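You operate a simulated robot arm through the tools that you are given. There is no shell and no other tool.

Carry out the task below with a simulated robot arm. There is one attempt and no reset: what you move stays moved.

Task
Sort the white and brown envelopes, set the dial to the next round and raise the flag.
Fine: each in the sorter slot of its room; leave the third envelope.
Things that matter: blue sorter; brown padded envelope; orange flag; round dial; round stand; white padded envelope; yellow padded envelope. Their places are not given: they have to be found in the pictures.

Only the result counts: the job must be done as asked and must still hold three seconds after the hand-in. Knocking over, shifting, dropping, spilling or breaking anything else fails it.

Robot
A 6-joint arm with a four-finger gripper, fixed in place. Base frame: the origin is on the floor under the middle of its stand, x ahead of it, y to its left, z up. Readings come in mm, rad, newtons and seconds.
It reaches about 1041 mm from its shoulder. Its first joint turns from -2.897 to 2.897 rad. Payload 3.67 kg.
The tool frame sits at the grasp point between the pads (the TCP): z along the fingers, y along the line on which they close. The tips reach 28 mm beyond it. The gripper opens to 112 mm; its body begins 73 mm behind the TCP.
Orientation is that of the tool frame in the base frame, as a unit quaternion [w, x, y, z]. With the fingers straight down and closing along the base's y, the tool's x points along the base's -x, its y along +y and its z along -z.

Tools
- The arm moves only by the tool nudge_tool. Its arguments are lists of equal length, an entry for each row: "slide": the shift along the tool's x, y, z in units of 50 mm (1.0 is 50 mm), a list of three; "rotation": the turn, a rotation vector about the tool's x, y, z in units of 6 degrees (1.0 is 6 degrees), a list of three; "fingers": the opening, from 0 (shut) to 1 (fully open). In form: {"slide": [[dx, dy, dz], ...], "rotation": [[wx, wy, wz], ...], "fingers": [fingers, ...]}. A call has 1 to 20 rows; each row shifts and turns the commanded pose from where the row before left it, along the tool's axes as they then stand. A call with a number of a shift or a turn outside -1 to 1 is refused whole. Rows are played at 5 a second. More than 50 mm and 0.15 rad between two rows, or a gripper value outside its range, and nothing of the call is played. Where a pose cannot be reached the arm comes as near as it can. A force on the tool above 40 N (or 10 N above the force at the start of the call, whichever is more), or a blocked arm, ends the call early, and 0.2 s more pass. Each finger travels about 102.5 mm/s and halts on what it meets, pressing with about 23 N; the grip force reading is that of the motor and also rises with nothing between the fingers. The clock runs only during rows and for 0.2 s after the last one: add rows that do not move to give the fingers time. The reply holds the time, the measured pose of the TCP, the force on the tool along the base axes, the opening and the grip force, in the units named above and with some noise, with the torque about the TCP (base axes, N m) and any sound that the robot's microphone picked up.
- Cameras (640 x 400 px; columns grow to the right, rows downward): "scene" is fixed at [219.7, 500.4, 1657.9]; the picture's right is [-0.20, -0.98, 0.00], its down [-0.78, 0.16, -0.60] and it looks along [0.59, -0.12, -0.80] (base axes); focal length 316 px, centre (320, 200). "wrist" rides on the gripper at [60, -18, -104] in the tool frame; the picture's right is [0.29, 0.96, 0.00], its down [-0.80, 0.24, -0.55] and it looks along [-0.53, 0.16, 0.83] (tool axes); focal length 234 px, centre (320, 200).
- snapshot(camera): a new picture of that camera. The clock stands still meanwhile.
- point_at(camera, pixels): for up to 12 pixels [column, row] of the newest picture of that camera ("zoom" is the newest enlarged one), the place [x, y, z] in the base frame of the surface seen there, good to about 2 mm. The clock stands still meanwhile.
- inspect(camera, box): a new picture of the part [left, top, right, bottom] of that camera's present view, enlarged. The clock stands still meanwhile.
- close_job(): hands the job in; it is judged then, once.

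Unless the task says otherwise, let go and move clear before handing in.

The tools are called after ">>>" as name(argument=value, ...) on one line, values as JSON. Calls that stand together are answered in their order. nudge_tool: Moves the arm, as the interface text tells. Its arguments: {"type":"object","properties":{"slide":{"type":"array","items":{"type":"array","items":{"type":"number"}}},"rotation":{"type":"array","items":{"type":"array","items":{"type":"number"}}},"fingers":{"type":"array","items":{"type":"number"}}},"required":["slide","rotation","fingers"]} The other tools are called the same way: snapshot (camera) takes a picture; point_at (camera, pixels) gives the place of the surface under pixels of a picture; inspect (camera, box) takes an enlarged picture of a part of a camera's view; close_job () hands the job in.

At the start:

```text
t: 0.0
tool_pos: [521.3, 282.1, 1322.4]
orientation: [0.0, 0.0, 1.0, 0.001]
force: [0.8, -0.8, 0.0]
moment: [0.03, 0.03, 0.03]
grip_width: 112.1
grip_force: 0.0
```

scene: 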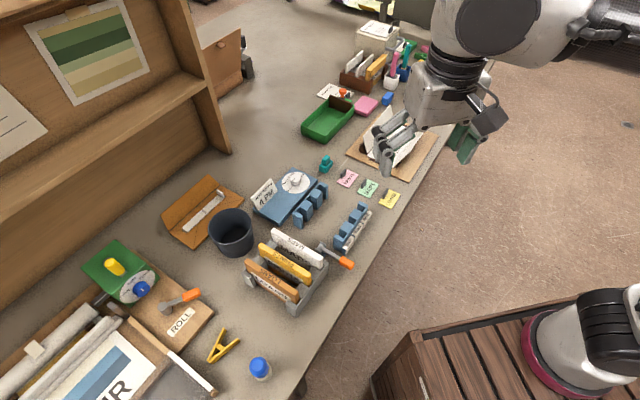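
wrist: 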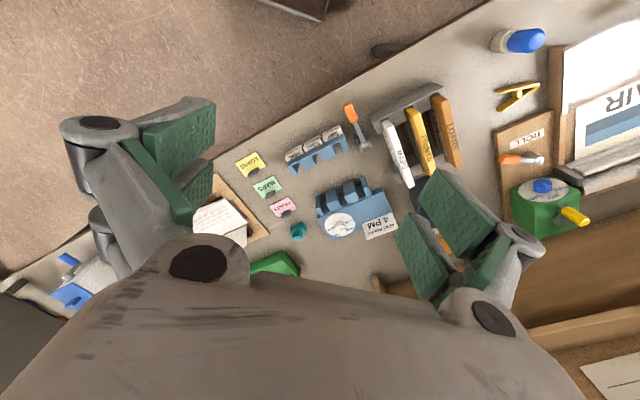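

The scene shows an envelope rack around pixel (288,270), a blue dial unit around (290,195), a blue slotted piece at (352,228), and an orange flag at (337,257). I'll enlarge these areas to read the labels.

>>> inspect(camera="scene", box=[230, 160, 410, 320])

>>> inspect(camera="scene", box=[245, 160, 335, 220])

>>> inspect(camera="scene", box=[320, 160, 410, 220])

>>> inspect(camera="scene", box=[240, 220, 330, 320])

>>> inspect(camera="scene", box=[310, 190, 400, 280])

>>> inspect(camera="wrist", box=[220, 70, 480, 250])

```text
2.50 times, centred on (320, 240) of scene
```

zoom: 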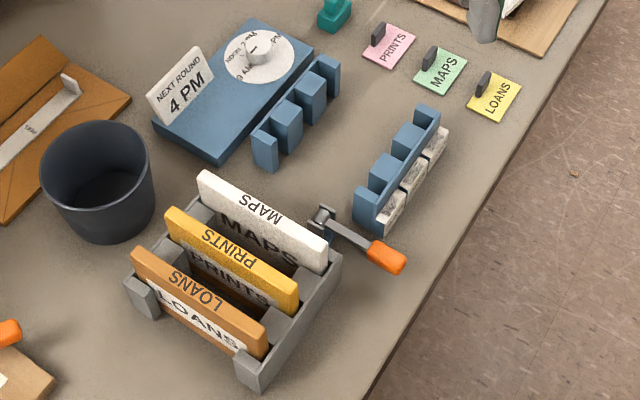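

```text
6.67 times, centred on (290, 190) of scene
```

zoom: 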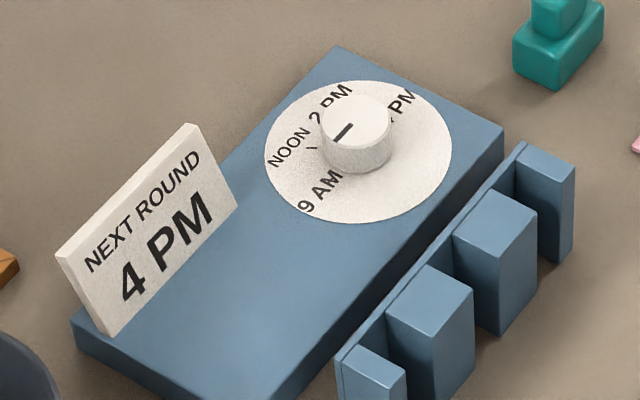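

```text
6.67 times, centred on (365, 190) of scene
```

zoom: 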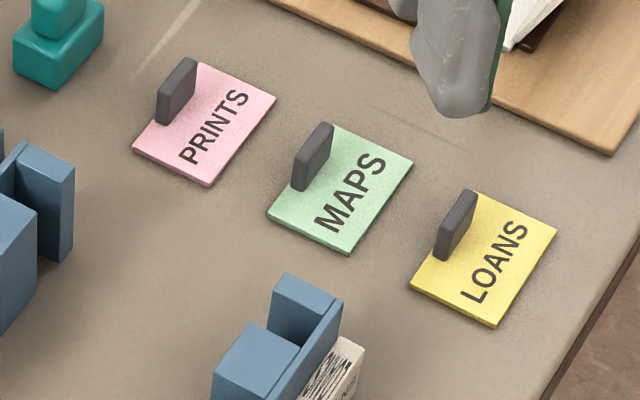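

```text
4.00 times, centred on (285, 270) of scene
```

zoom: 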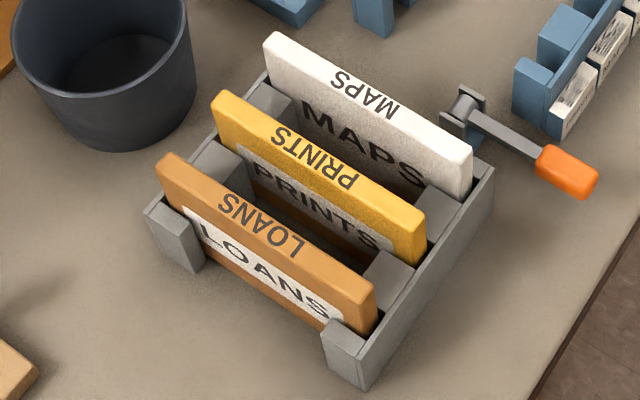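

```text
4.44 times, centred on (355, 235) of scene
```

zoom: 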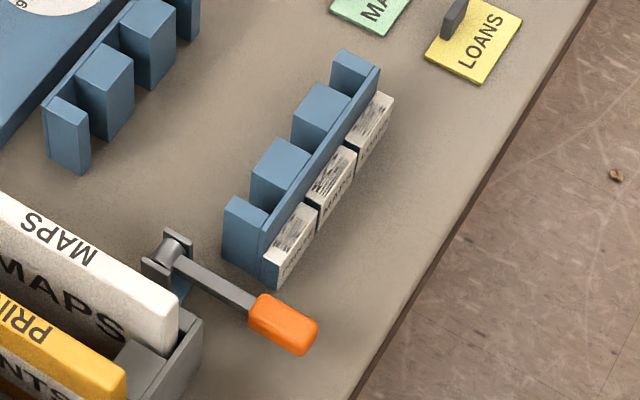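

```text
2.22 times, centred on (350, 160) of wrist
```

zoom: 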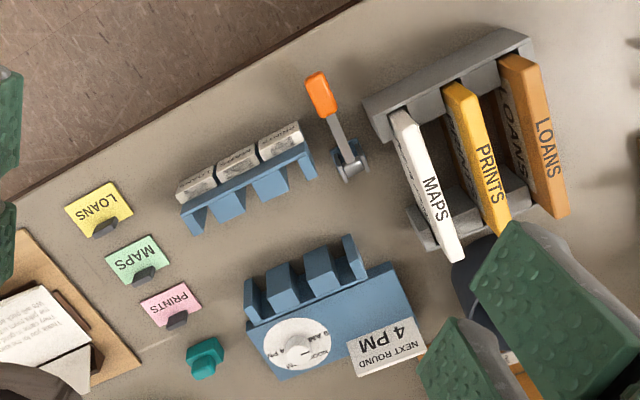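

The rack holds white MAPS, yellow PRINTS and brown LOANS; the dial card says next round 4 PM; the sorter seems to be two combs with labels on the outer face. I'll measure key places in 3D.

>>> inspect(camera="scene", box=[230, 160, 410, 320])

>>> point_at(camera="zoom", pixels=[[203, 176], [325, 262], [325, 248], [172, 212], [293, 305], [137, 252], [262, 348], [395, 258], [260, 50], [285, 115], [385, 165], [340, 300]])

>>> point_at(camera="zoom", pixels=[[320, 60], [312, 85], [265, 150], [430, 110], [412, 135], [385, 168], [365, 205], [395, 210], [415, 175], [436, 140], [318, 220], [330, 350]])

>>> inspect(camera="wrist", box=[280, 115, 360, 165])

```text
2.50 times, centred on (320, 240) of scene
```

zoom: 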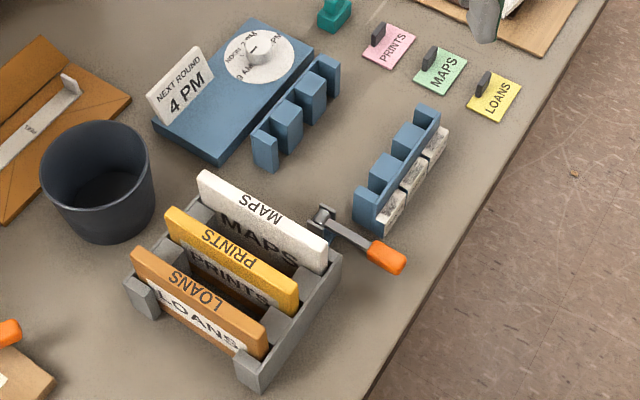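

```text
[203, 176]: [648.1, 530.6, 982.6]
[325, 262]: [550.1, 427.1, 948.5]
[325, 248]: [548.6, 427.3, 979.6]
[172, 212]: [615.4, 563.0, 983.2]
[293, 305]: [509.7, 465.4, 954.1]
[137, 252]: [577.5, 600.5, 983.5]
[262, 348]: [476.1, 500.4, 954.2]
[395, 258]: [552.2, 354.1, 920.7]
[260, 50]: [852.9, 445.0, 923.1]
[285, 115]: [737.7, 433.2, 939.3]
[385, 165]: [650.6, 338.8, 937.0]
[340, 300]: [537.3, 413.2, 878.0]
```

```text
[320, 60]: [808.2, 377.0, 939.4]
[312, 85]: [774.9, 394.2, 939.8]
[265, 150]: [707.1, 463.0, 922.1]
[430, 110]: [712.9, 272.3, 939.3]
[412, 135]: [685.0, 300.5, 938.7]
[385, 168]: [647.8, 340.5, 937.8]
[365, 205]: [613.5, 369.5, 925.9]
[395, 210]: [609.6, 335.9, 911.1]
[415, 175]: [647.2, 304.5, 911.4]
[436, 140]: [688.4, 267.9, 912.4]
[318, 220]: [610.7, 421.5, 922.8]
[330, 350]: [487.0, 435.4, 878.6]
```

```text
8.00 times, centred on (320, 140) of wrist
```

zoom: 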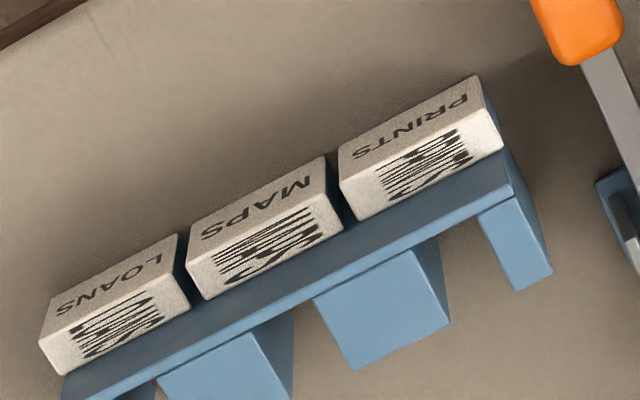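

Labels on the sorter's outer face read PRINTS (flag end), MAPS (middle), LOANS (far end), with comb tops near z 939 and envelope tops near z 983. I'll move the wrist camera over to see the dial, the sorter slots and the flag better.

>>> nudge_tool(slide=[[-0.573, 0.37, 0.587], [-0.573, 0.37, 0.587], [-0.573, 0.37, 0.587], [-0.573, 0.37, 0.587], [-0.573, 0.37, 0.587], [-0.573, 0.37, 0.587], [0, 0, 0]], rotation=[[0, 0, 0], [0, 0, 0], [0, 0, 0], [0, 0, 0], [0, 0, 0], [0, 0, 0], [0, 0, 0]], fingers=[1, 1, 1, 1, 1, 1, 1])

>>> snapshot(camera="wrist")

>>> snapshot(camera="scene")

```text
t: 1.6
tool_pos: [694.7, 391.2, 1145.2]
orientation: [0.0, -0.001, 1.0, 0.001]
force: [-0.8, -0.2, 0.8]
moment: [0.02, -0.01, 0.01]
grip_width: 111.9
grip_force: 0.0
```

```text
taken
```

wrist: 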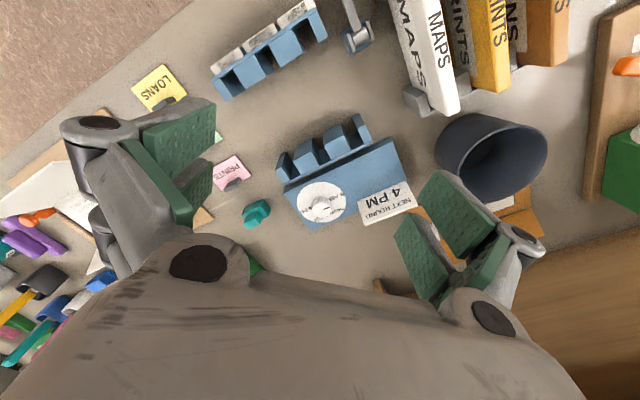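

```text
taken
```

scene: 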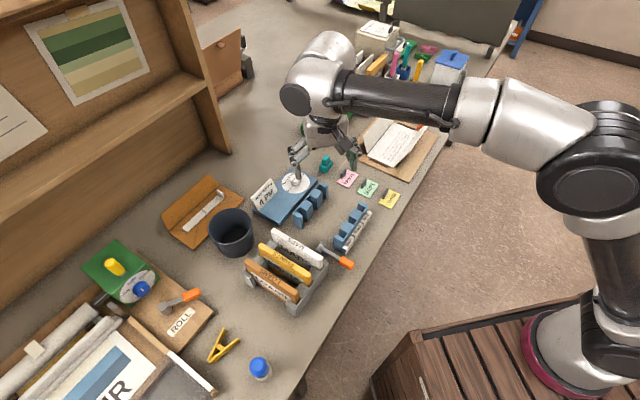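

The wrist view now shows the dial at (322,202) and the sorter combs at (270,45) and (325,145). I'll enlarge them to read the dial and the slots.

>>> inspect(camera="wrist", box=[280, 165, 370, 230])

>>> inspect(camera="wrist", box=[200, 0, 380, 110])

>>> inspect(camera="wrist", box=[260, 100, 430, 230])

```text
6.15 times, centred on (325, 198) of wrist
```

zoom: 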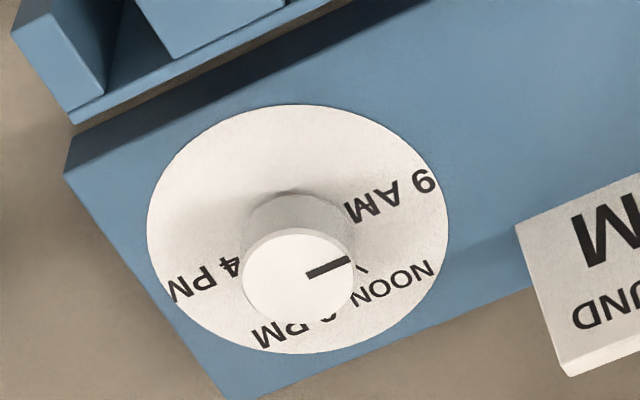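

```text
3.56 times, centred on (290, 55) of wrist
```

zoom: 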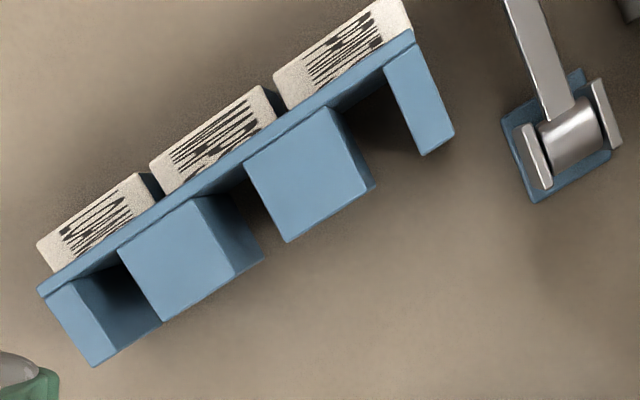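

```text
3.08 times, centred on (345, 165) of wrist
```

zoom: 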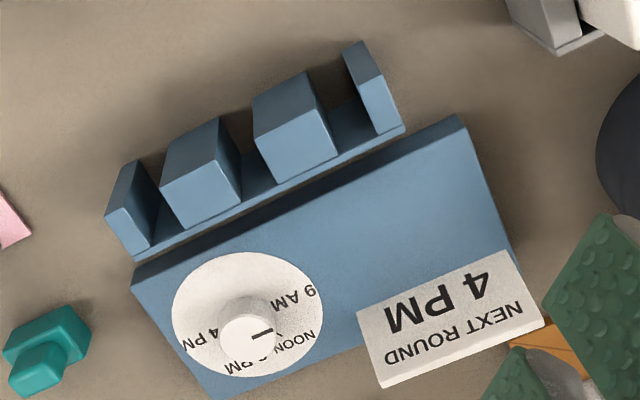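

The dial's pointer is at 9 AM (zoom pixel 330,267) and 4 PM lies about 180° clockwise (zoom pixel 205,280). Before planning grasps I'll measure the finger shapes and the dial, rack and sorter dimensions.

>>> inspect(camera="wrist", box=[40, 80, 280, 260])

>>> point_at(camera="wrist", pixels=[[215, 100], [143, 133], [185, 130], [214, 130], [213, 160], [195, 195], [205, 205], [180, 222], [130, 145], [100, 124], [90, 210], [170, 185]])

>>> point_at(camera="wrist", pixels=[[320, 203], [300, 190], [322, 182], [300, 225], [345, 200], [330, 210], [310, 155], [340, 140], [285, 165], [360, 130], [300, 170], [345, 160]])

```text
2.22 times, centred on (160, 170) of wrist
```

zoom: 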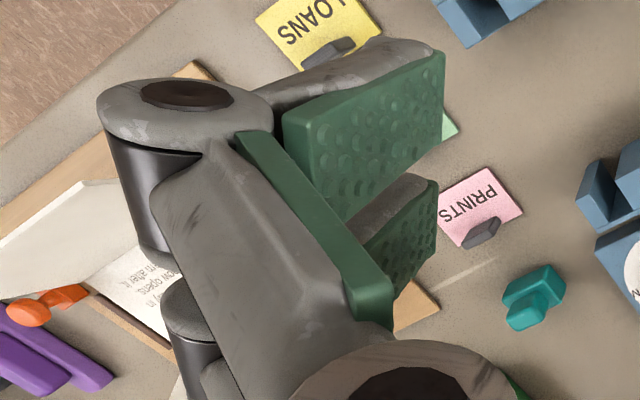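

```text
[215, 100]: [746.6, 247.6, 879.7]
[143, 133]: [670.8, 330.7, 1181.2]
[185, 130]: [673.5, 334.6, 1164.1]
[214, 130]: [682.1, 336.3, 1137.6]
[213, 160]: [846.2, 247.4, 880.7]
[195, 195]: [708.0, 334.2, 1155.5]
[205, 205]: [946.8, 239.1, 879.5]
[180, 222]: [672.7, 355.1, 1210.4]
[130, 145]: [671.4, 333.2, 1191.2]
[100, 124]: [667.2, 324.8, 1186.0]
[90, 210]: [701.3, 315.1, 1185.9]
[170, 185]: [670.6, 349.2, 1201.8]
```

```text
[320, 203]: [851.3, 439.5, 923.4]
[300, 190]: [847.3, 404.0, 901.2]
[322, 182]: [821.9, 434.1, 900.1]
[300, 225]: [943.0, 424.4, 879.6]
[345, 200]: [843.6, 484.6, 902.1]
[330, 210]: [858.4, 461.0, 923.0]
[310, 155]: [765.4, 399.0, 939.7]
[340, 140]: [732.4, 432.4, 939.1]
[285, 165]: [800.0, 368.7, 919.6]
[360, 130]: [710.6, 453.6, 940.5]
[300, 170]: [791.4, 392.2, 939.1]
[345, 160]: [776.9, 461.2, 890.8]
```

The left pads sit at y≈335 as expected for a 112 mm opening. I'll sample the finger thickness and pad widths on this zoomed picture.

>>> inspect(camera="wrist", box=[40, 80, 280, 260])

>>> point_at(camera="zoom", pixels=[[425, 44], [440, 55], [441, 120], [435, 65], [290, 125], [345, 210], [330, 60], [400, 45], [290, 90], [300, 190], [430, 190], [425, 250]])

>>> point_at(camera="zoom", pixels=[[400, 195], [415, 183], [375, 220], [390, 290], [430, 235], [360, 260], [180, 100], [140, 160], [250, 140], [380, 310], [380, 130], [434, 184]])

>>> inspect(camera="scene", box=[260, 90, 380, 200])

```text
2.22 times, centred on (160, 170) of wrist
```

zoom: 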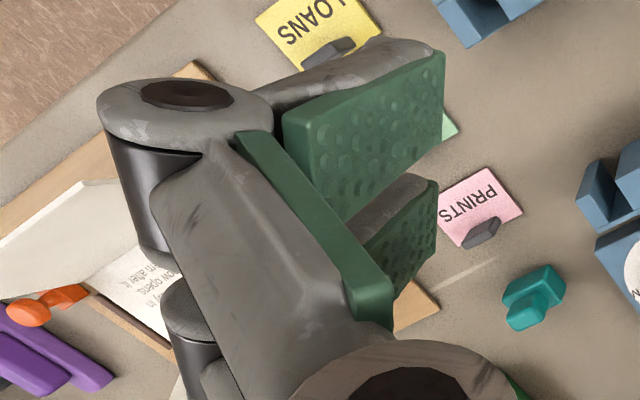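

```text
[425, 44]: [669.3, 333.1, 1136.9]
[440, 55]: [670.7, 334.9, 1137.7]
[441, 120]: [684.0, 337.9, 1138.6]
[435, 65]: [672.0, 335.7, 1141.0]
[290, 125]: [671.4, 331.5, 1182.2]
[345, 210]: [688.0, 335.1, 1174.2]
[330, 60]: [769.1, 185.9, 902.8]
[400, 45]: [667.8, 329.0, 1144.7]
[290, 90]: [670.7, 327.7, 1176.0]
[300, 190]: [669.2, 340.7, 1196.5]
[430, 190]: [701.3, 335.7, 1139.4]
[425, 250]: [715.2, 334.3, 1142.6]
```

```text
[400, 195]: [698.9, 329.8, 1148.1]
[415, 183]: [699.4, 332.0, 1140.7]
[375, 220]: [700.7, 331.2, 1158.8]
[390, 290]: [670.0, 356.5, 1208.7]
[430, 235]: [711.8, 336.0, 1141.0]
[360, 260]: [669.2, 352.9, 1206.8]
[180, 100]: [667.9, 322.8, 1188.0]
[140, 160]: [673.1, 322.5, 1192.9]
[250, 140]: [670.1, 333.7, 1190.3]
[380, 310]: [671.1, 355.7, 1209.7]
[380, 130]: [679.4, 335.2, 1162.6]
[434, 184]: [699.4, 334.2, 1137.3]
```

```text
3.64 times, centred on (320, 145) of scene
```

zoom: 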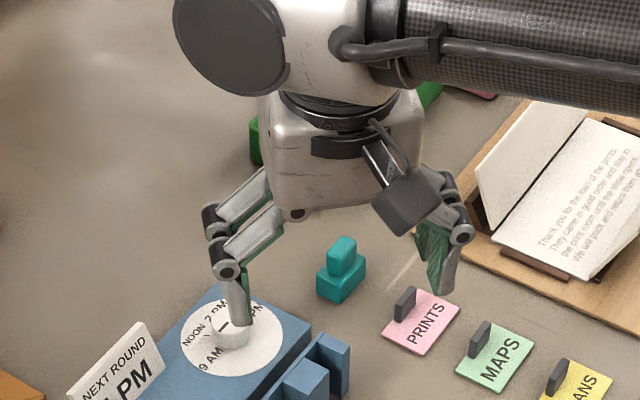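

The fingers are about 20 mm wide each in pairs, with tips only about 8 mm below the TCP when fully open. I'll partly close the gripper in the air to see how the shape changes at about 40 mm.

>>> nudge_tool(slide=[[0, 0, 0], [0, 0, 0], [0, 0, 0]], rotation=[[0, 0, 0], [0, 0, 0], [0, 0, 0]], fingers=[0.35, 0.35, 0.35])

>>> inspect(camera="wrist", box=[120, 40, 440, 300])

>>> inspect(camera="scene", box=[260, 90, 380, 200])

```text
t: 2.4
tool_pos: [694.0, 392.3, 1146.2]
orientation: [0.001, -0.001, 1.0, 0.001]
force: [-0.4, 1.0, 0.0]
moment: [-0.01, 0.0, -0.03]
grip_width: 39.3
grip_force: 0.1
```

```text
1.54 times, centred on (280, 170) of wrist
```

zoom: 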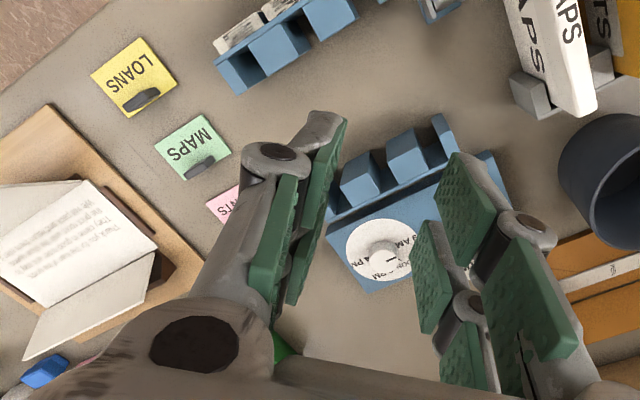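

```text
3.64 times, centred on (320, 145) of scene
```

zoom: 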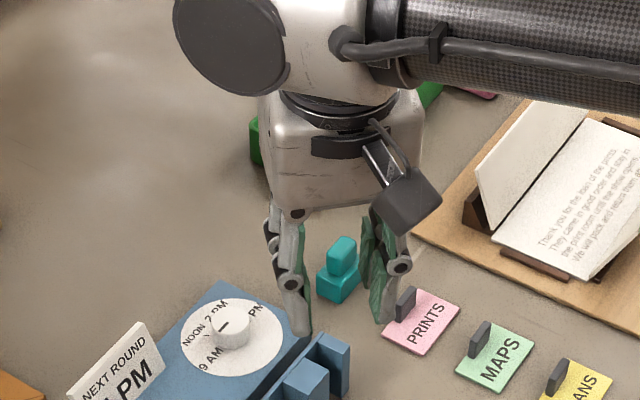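

At 39 mm the fingers hang nearly straight down. I'll sample the left fingertip and knuckle to get thickness and tip height.

>>> inspect(camera="wrist", box=[120, 40, 440, 300])

>>> point_at(camera="zoom", pixels=[[320, 113], [342, 120], [336, 135], [308, 125], [272, 152], [250, 165], [300, 200], [300, 260], [330, 220], [275, 190], [230, 240], [320, 180]])

>>> point_at(camera="zoom", pixels=[[450, 158], [440, 190], [485, 250], [500, 210], [530, 230], [470, 160], [490, 180], [420, 230], [420, 320], [440, 290], [545, 240], [545, 340]])

```text
1.54 times, centred on (280, 170) of wrist
```

zoom: 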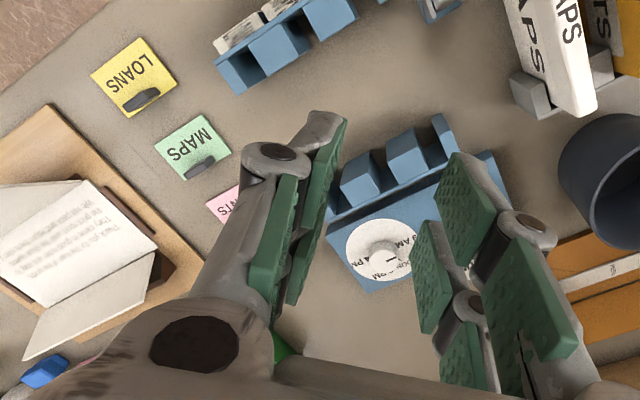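

```text
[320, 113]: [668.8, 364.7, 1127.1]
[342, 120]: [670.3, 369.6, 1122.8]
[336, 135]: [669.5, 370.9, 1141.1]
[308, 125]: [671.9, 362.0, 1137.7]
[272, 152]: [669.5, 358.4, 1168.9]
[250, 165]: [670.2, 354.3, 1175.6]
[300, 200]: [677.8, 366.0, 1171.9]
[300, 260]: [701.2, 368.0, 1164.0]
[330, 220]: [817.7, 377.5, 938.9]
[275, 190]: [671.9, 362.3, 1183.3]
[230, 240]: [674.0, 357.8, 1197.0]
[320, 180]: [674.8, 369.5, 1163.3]
```

```text
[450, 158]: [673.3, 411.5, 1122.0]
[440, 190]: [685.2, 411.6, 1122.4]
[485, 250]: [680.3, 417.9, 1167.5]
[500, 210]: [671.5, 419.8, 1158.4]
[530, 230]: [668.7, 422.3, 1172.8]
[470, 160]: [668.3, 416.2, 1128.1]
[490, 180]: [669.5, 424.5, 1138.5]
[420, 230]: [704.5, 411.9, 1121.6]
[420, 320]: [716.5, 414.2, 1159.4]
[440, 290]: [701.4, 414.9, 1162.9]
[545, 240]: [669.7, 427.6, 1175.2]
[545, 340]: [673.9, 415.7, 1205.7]
```

The fingertips are about 7–14 mm thick in the lowest 25 mm, so they fit between envelopes spaced 46 mm with a narrow opening. Now I'll measure the envelope and rack edges precisely in the scene view.

>>> inspect(camera="scene", box=[240, 220, 340, 310])

>>> point_at(camera="zoom", pixels=[[203, 67], [228, 55], [540, 268], [568, 240], [380, 160], [400, 140], [120, 165], [135, 145], [460, 370], [480, 335], [290, 255], [305, 235]])

>>> point_at(camera="zoom", pixels=[[35, 270], [55, 245], [375, 490], [400, 455], [200, 370], [215, 350], [200, 110], [510, 300], [110, 230], [430, 410], [590, 250], [30, 330]])

```text
4.44 times, centred on (290, 265) of scene
```

zoom: 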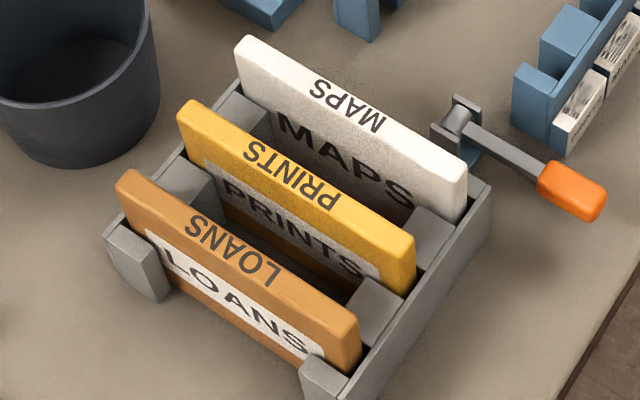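

```text
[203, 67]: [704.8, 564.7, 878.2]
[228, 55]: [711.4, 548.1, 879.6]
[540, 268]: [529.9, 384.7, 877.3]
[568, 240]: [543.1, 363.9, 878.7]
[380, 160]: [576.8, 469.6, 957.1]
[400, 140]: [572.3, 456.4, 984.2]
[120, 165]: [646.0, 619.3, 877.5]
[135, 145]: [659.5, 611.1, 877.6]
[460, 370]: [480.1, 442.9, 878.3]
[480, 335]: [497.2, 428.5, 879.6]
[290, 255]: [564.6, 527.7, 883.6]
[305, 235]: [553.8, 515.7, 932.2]
```

```text
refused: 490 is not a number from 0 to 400
```

The zoom picture is 640×400, so I'll re-sample using its real coordinates.

>>> inspect(camera="scene", box=[240, 220, 340, 310])

>>> point_at(camera="zoom", pixels=[[250, 41], [241, 52], [461, 166], [448, 183], [350, 100], [335, 115], [192, 104], [184, 117], [408, 236], [395, 255], [300, 165], [285, 185]])

>>> point_at(camera="zoom", pixels=[[130, 174], [122, 188], [352, 314], [338, 333], [245, 240], [230, 262], [432, 225], [375, 295], [235, 105], [180, 180], [125, 240], [325, 370]])

>>> point_at(camera="zoom", pixels=[[475, 195], [400, 280], [490, 185], [340, 380], [465, 190], [355, 335], [460, 100], [455, 125], [510, 150], [545, 165], [575, 190], [600, 205]])

```text
4.44 times, centred on (290, 265) of scene
```

zoom: 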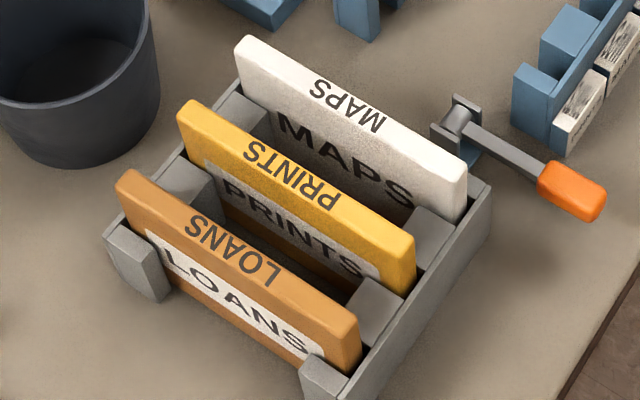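

```text
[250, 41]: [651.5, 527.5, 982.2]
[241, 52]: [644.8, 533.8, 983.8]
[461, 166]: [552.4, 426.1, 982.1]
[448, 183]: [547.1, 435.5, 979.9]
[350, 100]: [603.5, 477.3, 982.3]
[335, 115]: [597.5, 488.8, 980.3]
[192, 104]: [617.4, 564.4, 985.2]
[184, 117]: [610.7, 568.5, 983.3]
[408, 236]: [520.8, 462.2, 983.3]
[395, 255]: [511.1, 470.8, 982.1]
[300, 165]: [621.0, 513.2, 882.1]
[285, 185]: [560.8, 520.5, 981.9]
```

```text
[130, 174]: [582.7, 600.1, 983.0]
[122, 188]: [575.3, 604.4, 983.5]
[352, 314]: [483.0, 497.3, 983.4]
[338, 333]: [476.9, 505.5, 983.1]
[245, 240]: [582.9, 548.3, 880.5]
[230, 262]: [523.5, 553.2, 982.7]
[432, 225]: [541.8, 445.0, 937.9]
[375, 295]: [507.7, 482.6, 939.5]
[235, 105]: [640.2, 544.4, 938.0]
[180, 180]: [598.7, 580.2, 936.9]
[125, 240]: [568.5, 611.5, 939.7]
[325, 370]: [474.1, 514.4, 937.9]
```

```text
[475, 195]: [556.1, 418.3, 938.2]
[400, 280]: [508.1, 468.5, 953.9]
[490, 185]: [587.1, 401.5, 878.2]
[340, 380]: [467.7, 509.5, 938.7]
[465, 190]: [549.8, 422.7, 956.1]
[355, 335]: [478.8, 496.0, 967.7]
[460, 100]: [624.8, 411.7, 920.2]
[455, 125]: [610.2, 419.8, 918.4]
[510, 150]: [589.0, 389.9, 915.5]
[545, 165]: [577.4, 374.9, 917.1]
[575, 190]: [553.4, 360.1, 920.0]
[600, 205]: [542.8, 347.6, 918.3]
```

Envelopes are about 145×14 mm with tops at z 983, spaced 49 mm; white centre ≈(598,480), brown ≈(528,549). Next I'll measure the sorter posts and slots.

>>> inspect(camera="scene", box=[325, 195, 381, 255])

>>> inspect(camera="scene", box=[285, 175, 340, 232])

>>> inspect(camera="wrist", box=[200, 0, 380, 110])

```text
6.67 times, centred on (353, 225) of scene
```

zoom: 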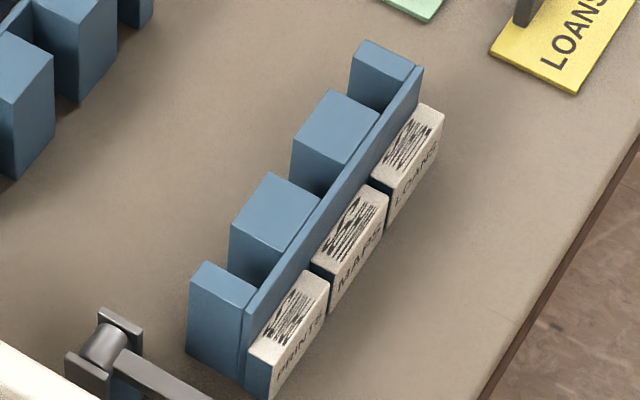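

```text
7.02 times, centred on (312, 204) of scene
```

zoom: 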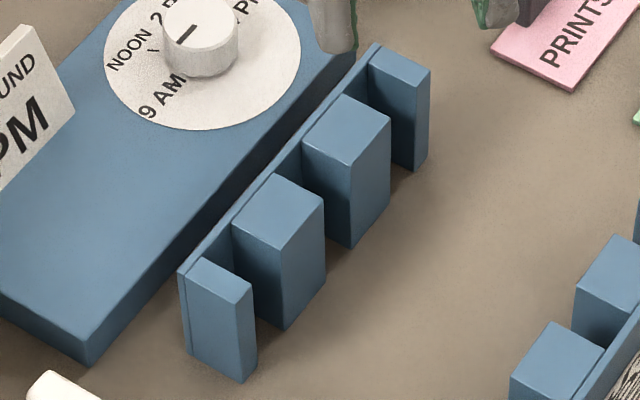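

```text
3.56 times, centred on (290, 55) of wrist
```

zoom: 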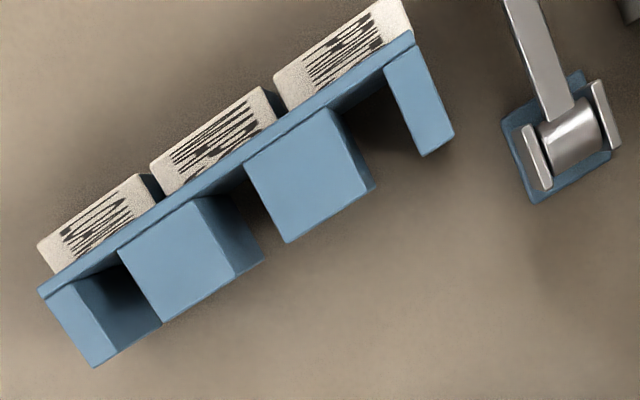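

I'll sample the corners of the right comb's posts from this wrist zoom.

>>> point_at(camera="zoom", pixels=[[56, 295], [76, 287], [96, 360], [112, 350], [124, 254], [190, 205], [230, 278], [165, 316], [250, 165], [325, 115], [360, 185], [290, 236]])

>>> point_at(camera="zoom", pixels=[[390, 68], [411, 55], [447, 132], [424, 150], [46, 290], [408, 38], [140, 300], [250, 235], [380, 100], [120, 180], [220, 110], [340, 40]])

>>> inspect(camera="scene", box=[285, 175, 340, 232])

>>> point_at(camera="zoom", pixels=[[192, 268], [203, 260], [248, 290], [238, 300], [237, 223], [278, 177], [320, 200], [280, 247], [307, 143], [346, 97], [386, 120], [348, 163]])

>>> point_at(camera="zoom", pixels=[[372, 62], [384, 50], [426, 72], [416, 84], [183, 268], [376, 46], [260, 330], [340, 260], [420, 180], [240, 190], [310, 110], [90, 355]])

```text
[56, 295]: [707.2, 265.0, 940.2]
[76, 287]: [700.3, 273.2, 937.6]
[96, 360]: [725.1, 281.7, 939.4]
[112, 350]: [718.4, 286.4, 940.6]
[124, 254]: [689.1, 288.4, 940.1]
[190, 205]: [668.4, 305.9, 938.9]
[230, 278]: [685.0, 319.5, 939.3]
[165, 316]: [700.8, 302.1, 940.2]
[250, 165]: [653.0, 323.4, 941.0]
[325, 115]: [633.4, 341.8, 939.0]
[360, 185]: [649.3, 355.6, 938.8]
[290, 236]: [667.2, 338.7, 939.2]
```

```text
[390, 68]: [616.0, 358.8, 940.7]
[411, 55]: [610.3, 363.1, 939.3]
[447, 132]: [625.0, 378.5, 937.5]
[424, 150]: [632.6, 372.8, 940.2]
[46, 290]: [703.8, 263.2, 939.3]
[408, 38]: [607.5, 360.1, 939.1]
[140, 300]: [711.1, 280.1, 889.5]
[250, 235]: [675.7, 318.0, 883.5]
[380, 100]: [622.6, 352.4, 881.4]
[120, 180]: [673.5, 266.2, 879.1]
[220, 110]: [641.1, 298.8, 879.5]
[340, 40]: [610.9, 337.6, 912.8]
```

```text
7.02 times, centred on (312, 204) of scene
```

zoom: 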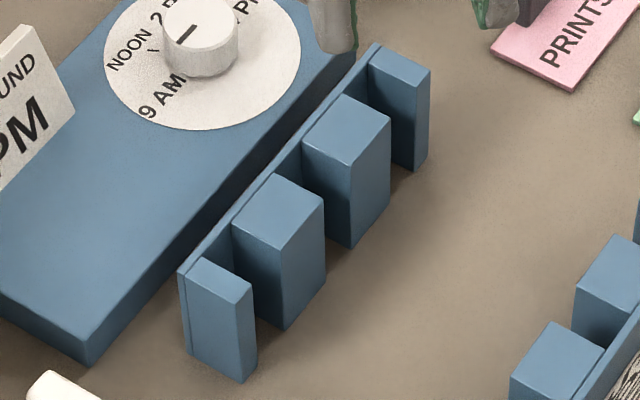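

```text
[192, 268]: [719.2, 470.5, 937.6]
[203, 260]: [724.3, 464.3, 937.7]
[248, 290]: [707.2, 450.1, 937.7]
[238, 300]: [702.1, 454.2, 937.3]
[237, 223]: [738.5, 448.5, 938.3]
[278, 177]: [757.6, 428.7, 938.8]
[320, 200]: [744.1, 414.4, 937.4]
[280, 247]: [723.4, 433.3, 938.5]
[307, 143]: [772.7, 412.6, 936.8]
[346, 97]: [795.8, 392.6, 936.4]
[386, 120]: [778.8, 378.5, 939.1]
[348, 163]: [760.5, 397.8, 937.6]
```

```text
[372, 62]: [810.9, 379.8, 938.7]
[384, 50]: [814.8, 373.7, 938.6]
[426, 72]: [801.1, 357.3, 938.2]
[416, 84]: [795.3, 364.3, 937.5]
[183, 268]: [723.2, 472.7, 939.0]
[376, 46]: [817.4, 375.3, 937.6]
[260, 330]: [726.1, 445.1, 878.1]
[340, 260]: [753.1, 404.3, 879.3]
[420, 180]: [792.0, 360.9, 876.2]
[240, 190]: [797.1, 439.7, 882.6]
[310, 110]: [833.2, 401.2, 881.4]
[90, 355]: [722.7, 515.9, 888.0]
```

Working out the geometry: everything is turned 45°; the MAPS slot centre is ≈(714,368), the LOANS slot ≈(749,333), each slot about 22 mm wide. I'll move above the white envelope at (597.5,480), turn the tool −45° about its z, and check alignment.

>>> nudge_tool(slide=[[0.4825, 0.44, 0.33], [0.4825, 0.44, 0.33], [0.4825, 0.44, 0.33], [0.4825, 0.44, 0.33], [0, 0, 0], [0, 0, 0], [0, 0, 0], [0, 0, 0], [0, 0, 0], [0, 0, 0], [0, 0, 0], [0, 0, 0], [0, 0, 0]], rotation=[[0, 0, 0], [0, 0, 0], [0, 0, 0], [0, 0, 0], [0, 0, -0.9375], [0, 0, -0.9375], [0, 0, -0.9375], [0, 0, -0.9375], [0, 0, -0.9375], [0, 0, -0.9375], [0, 0, -0.9375], [0, 0, -0.9375], [0, 0, 0]], fingers=[0.32, 0.32, 0.32, 0.32, 0.32, 0.32, 0.32, 0.32, 0.32, 0.32, 0.32, 0.32, 0.32])

>>> snapshot(camera="wrist")

>>> inspect(camera="scene", box=[220, 180, 350, 310])

```text
t: 5.2
tool_pos: [597.4, 481.0, 1079.9]
orientation: [0.001, -0.384, 0.924, 0.0]
force: [-0.4, -0.1, 0.3]
moment: [0.0, -0.02, 0.03]
grip_width: 36.0
grip_force: 0.0
```

```text
taken
```

wrist: 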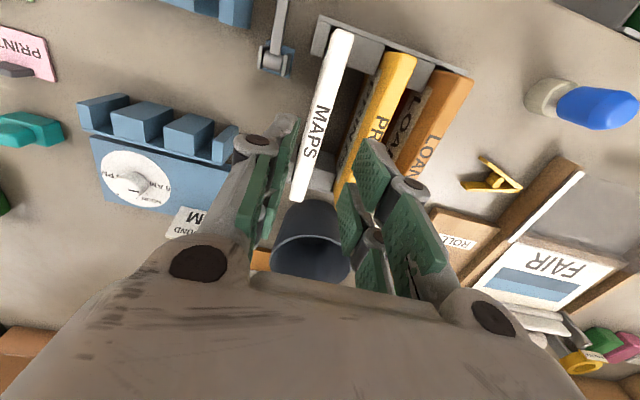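

```text
3.08 times, centred on (285, 245) of scene
```

zoom: 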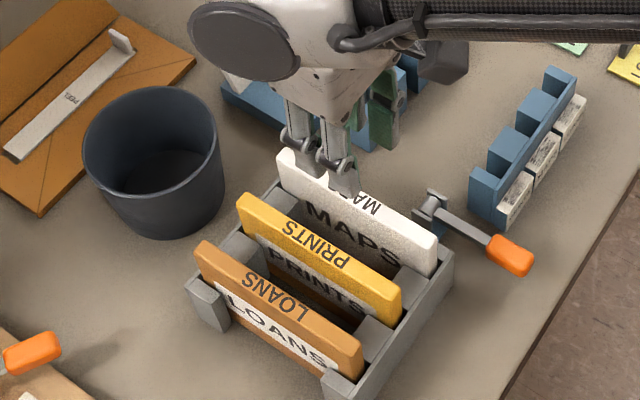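

The tool is now turned 45.2° over the white envelope. I'll verify the white and yellow top edges with the wrist camera before descending.

>>> inspect(camera="wrist", box=[260, 0, 480, 220])

>>> point_at(camera="wrist", pixels=[[334, 33], [351, 36], [312, 110], [334, 112], [293, 196], [304, 199], [388, 60], [412, 62], [365, 120], [325, 80], [315, 150], [300, 160]])

```text
1.82 times, centred on (370, 110) of wrist
```

zoom: 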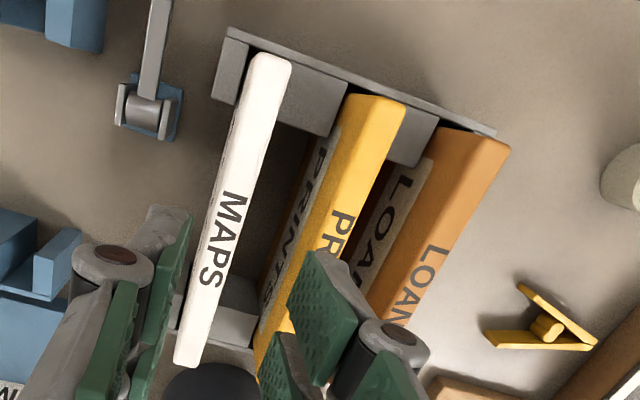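

```text
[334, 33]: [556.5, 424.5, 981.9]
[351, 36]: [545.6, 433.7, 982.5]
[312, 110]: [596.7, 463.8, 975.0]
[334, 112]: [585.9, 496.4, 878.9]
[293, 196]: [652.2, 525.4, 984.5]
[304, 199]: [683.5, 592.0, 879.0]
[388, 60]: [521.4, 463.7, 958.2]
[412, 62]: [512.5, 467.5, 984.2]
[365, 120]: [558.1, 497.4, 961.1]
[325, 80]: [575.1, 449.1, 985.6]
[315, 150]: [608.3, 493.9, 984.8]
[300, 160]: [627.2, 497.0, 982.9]
```

White's centre line reads about 2 mm toward −t from the TCP, so I'll shift tool y by −2 mm and descend to just around the top to check.

>>> nudge_tool(slide=[[0, -0.04, 0.5], [0, 0, 0.5], [0, 0, 0.4], [0, 0, 0.3], [0, 0, 0]], rotation=[[0, 0, 0], [0, 0, 0], [0, 0, 0], [0, 0, 0], [0, 0, 0]], fingers=[0.32, 0.32, 0.32, 0.32, 0.32])

>>> inspect(camera="scene", box=[240, 200, 340, 300])

>>> inspect(camera="wrist", box=[220, 0, 440, 220])

```text
t: 6.4
tool_pos: [599.0, 481.1, 996.3]
orientation: [0.001, -0.384, 0.923, 0.001]
force: [0.8, 0.0, -0.2]
moment: [0.0, 0.03, 0.01]
grip_width: 35.6
grip_force: 0.0
```

```text
4.00 times, centred on (290, 250) of scene
```

zoom: 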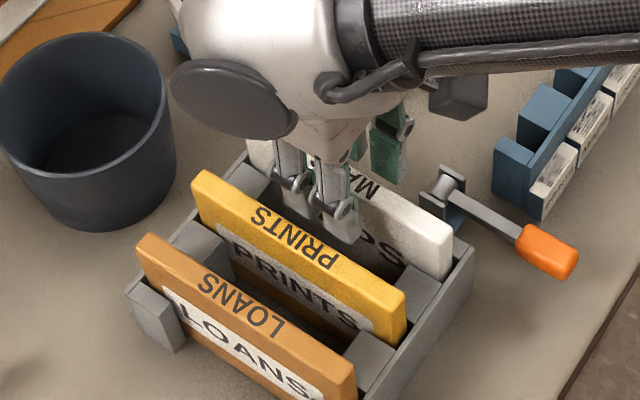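

```text
1.82 times, centred on (330, 110) of wrist
```

zoom: 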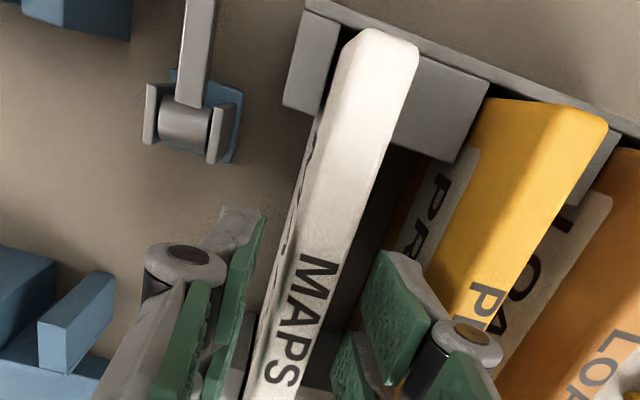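

White sits between the fingers (zoom 330,250) and the right-hand finger clears yellow. I'll lower another 28 mm to TCP z≈968 and close the grip.

>>> nudge_tool(slide=[[0, -0.02, 0.2], [0, 0, 0.2], [0, 0, 0.16], [0, 0, 0], [0, 0, 0], [0, 0, 0], [0, 0, 0], [0, 0, 0]], rotation=[[0, 0, 0], [0, 0, 0], [0, 0, 0], [0, 0, 0], [0, 0, 0], [0, 0, 0], [0, 0, 0], [0, 0, 0]], fingers=[0.32, 0.32, 0.32, 0.32, 0.2, 0.1, 0.05, 0.05])

>>> inspect(camera="wrist", box=[220, 0, 440, 220])

>>> inspect(camera="scene", box=[240, 200, 340, 300])

```text
t: 8.2
tool_pos: [599.1, 479.9, 968.3]
orientation: [0.0, -0.382, 0.924, 0.001]
force: [0.1, 0.5, -0.2]
moment: [0.0, -0.01, -0.04]
grip_width: 14.3
grip_force: 22.7
```

```text
1.82 times, centred on (330, 110) of wrist
```

zoom: 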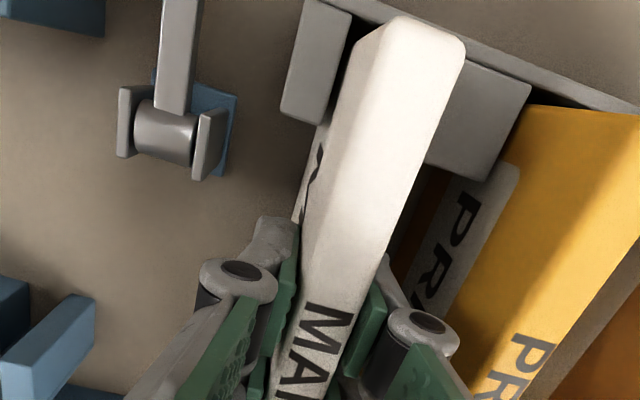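

```text
4.00 times, centred on (290, 250) of scene
```

zoom: 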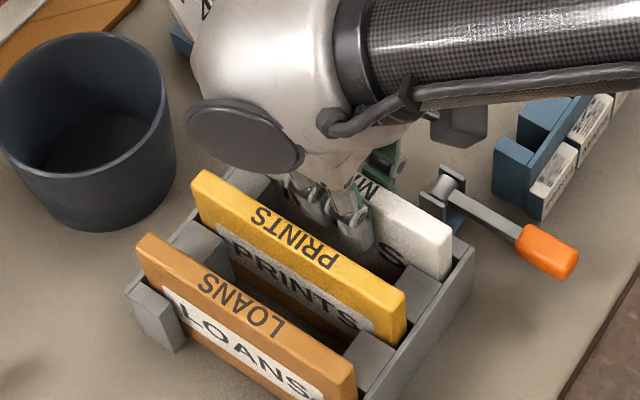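

White is gripped (opening 14.3 mm, 22.7 N). I'll lift it straight up 122 mm.

>>> nudge_tool(slide=[[0, 0, -0.15], [0, 0, -0.3], [0, 0, -0.4], [0, 0, -0.5], [0, 0, -0.5], [0, 0, -0.4], [0, 0, -0.19], [0, 0, 0]], rotation=[[0, 0, 0], [0, 0, 0], [0, 0, 0], [0, 0, 0], [0, 0, 0], [0, 0, 0], [0, 0, 0], [0, 0, 0]], fingers=[0.05, 0.05, 0.05, 0.05, 0.05, 0.05, 0.05, 0.05])

>>> snapshot(camera="scene")

>>> snapshot(camera="wrist")

```text
t: 10.0
tool_pos: [600.5, 479.1, 1090.9]
orientation: [0.001, -0.382, 0.924, 0.0]
force: [0.2, -0.4, -0.1]
moment: [-0.03, -0.03, 0.0]
grip_width: 14.6
grip_force: 23.1
```

```text
taken
```

scene: 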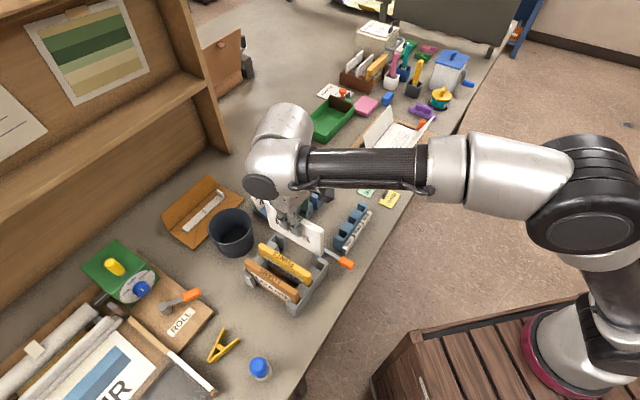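

```text
taken
```

wrist: 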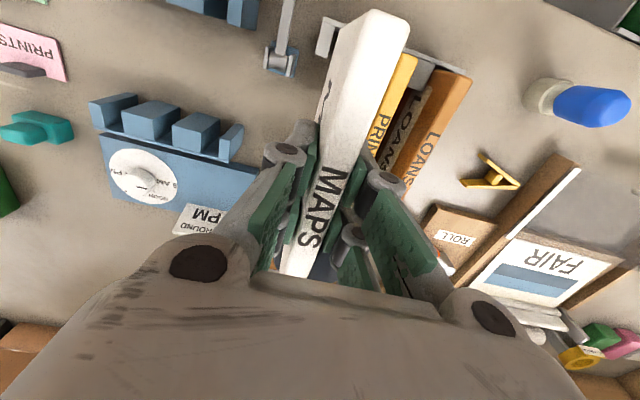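

White is held and lifted clear. I'll check that it is level in the grip by sampling along its top before carrying it.

>>> point_at(camera="wrist", pixels=[[372, 14], [404, 30], [360, 80], [380, 85], [340, 120], [350, 160], [335, 150], [300, 255], [320, 240], [318, 200]])

>>> inspect(camera="scene", box=[240, 180, 380, 280])

```text
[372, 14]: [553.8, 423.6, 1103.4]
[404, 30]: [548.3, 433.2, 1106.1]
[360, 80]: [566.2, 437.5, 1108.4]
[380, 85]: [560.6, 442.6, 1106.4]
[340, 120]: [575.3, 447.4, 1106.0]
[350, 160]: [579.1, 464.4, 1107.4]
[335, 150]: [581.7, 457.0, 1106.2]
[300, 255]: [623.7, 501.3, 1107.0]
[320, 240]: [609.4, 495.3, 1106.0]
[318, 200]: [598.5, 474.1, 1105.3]
```

```text
4.00 times, centred on (310, 230) of scene
```

zoom: 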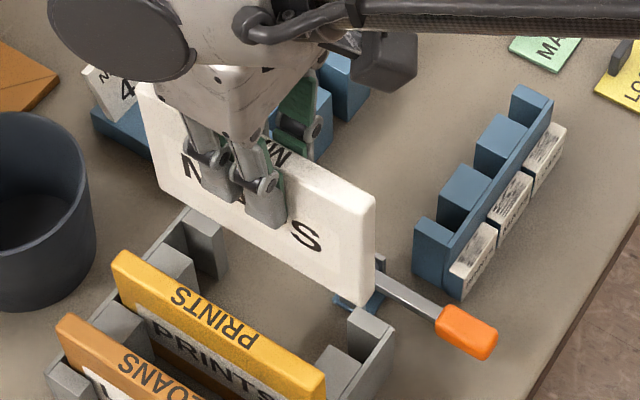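

The envelope is level (z≈1106 along its top) and centred on the tool. I'll carry it −158.5 mm along tool y to above the MAPS slot at (714,368).

>>> nudge_tool(slide=[[-0.042, -0.4, 0], [0, -0.6, 0], [0, -0.7, 0], [0, -0.7, 0], [0, -0.5, 0], [0, -0.27, 0], [0, 0, 0]], rotation=[[0, 0, 0], [0, 0, 0], [0, 0, 0], [0, 0, 0], [0, 0, 0], [0, 0, 0], [0, 0, 0]], fingers=[0.05, 0.05, 0.05, 0.05, 0.05, 0.05, 0.05])

>>> snapshot(camera="wrist")

>>> snapshot(camera="scene")

```text
t: 11.6
tool_pos: [712.6, 365.9, 1089.3]
orientation: [0.0, -0.383, 0.924, 0.0]
force: [-0.7, -1.0, -0.9]
moment: [0.0, 0.01, 0.01]
grip_width: 14.8
grip_force: 23.0
```

```text
taken
```

wrist: 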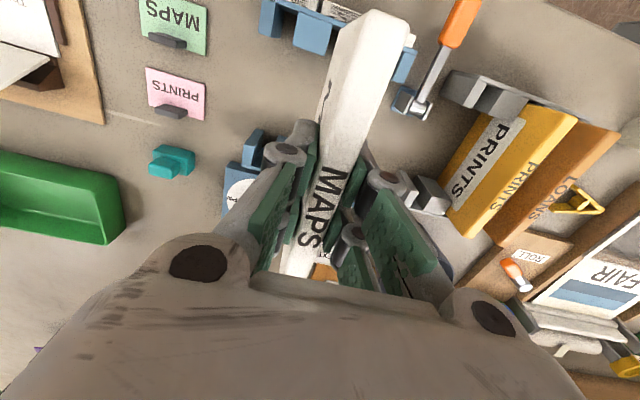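

```text
taken
```

scene: 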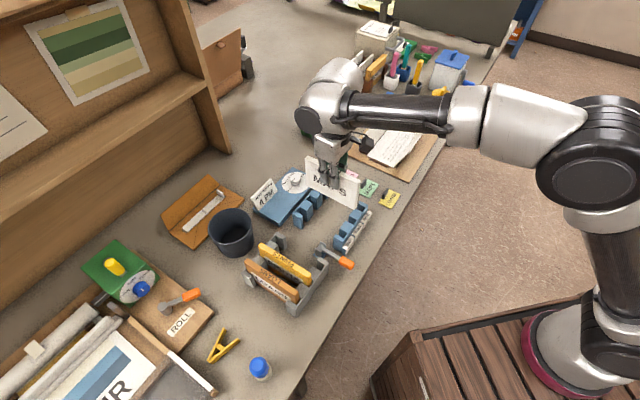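

The reading (712.6, 365.9) is near the target but readings are noisy; I'll do a still row to re-read, and look at the slot from both cameras.

>>> nudge_tool(slide=[[0, 0, 0]], rotation=[[0, 0, 0]], fingers=[0.05])

>>> inspect(camera="wrist", box=[240, 0, 430, 120])

>>> inspect(camera="scene", box=[280, 140, 390, 250])

```text
t: 12.0
tool_pos: [712.5, 367.5, 1089.0]
orientation: [0.0, -0.383, 0.924, 0.0]
force: [0.5, -0.4, -0.1]
moment: [-0.02, 0.0, -0.03]
grip_width: 14.5
grip_force: 23.4
```

```text
3.33 times, centred on (335, 60) of wrist
```

zoom: 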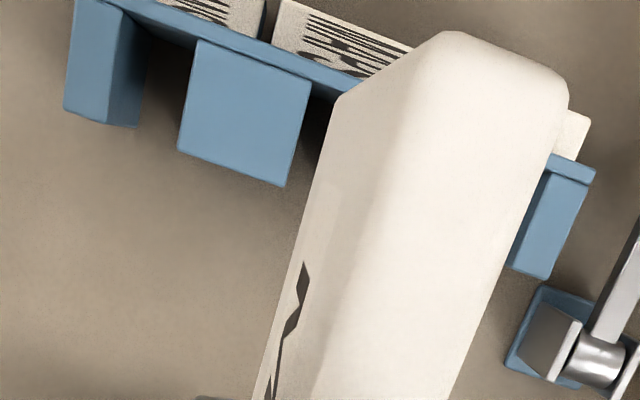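

```text
3.64 times, centred on (335, 195) of scene
```

zoom: 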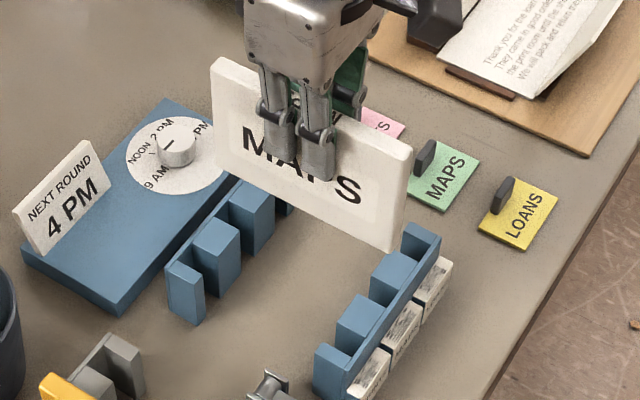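

Measured s≈763.4, slightly short of 765.5. I'll sample the held envelope's ends and the comb's inner faces in this zoom to compute the exact offset.

>>> point_at(camera="zoom", pixels=[[216, 64], [214, 72], [222, 150], [408, 150], [404, 160], [390, 245], [386, 240], [225, 155], [250, 105], [370, 165], [300, 195], [380, 225]])

```text
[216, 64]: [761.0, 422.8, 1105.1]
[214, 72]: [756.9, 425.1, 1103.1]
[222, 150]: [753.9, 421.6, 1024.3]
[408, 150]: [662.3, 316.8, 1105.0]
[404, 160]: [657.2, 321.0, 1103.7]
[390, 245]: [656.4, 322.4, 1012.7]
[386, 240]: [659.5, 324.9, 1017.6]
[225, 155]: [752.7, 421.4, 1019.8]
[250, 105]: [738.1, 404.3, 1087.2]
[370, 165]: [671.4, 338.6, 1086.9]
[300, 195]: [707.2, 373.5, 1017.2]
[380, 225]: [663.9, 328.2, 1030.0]
```

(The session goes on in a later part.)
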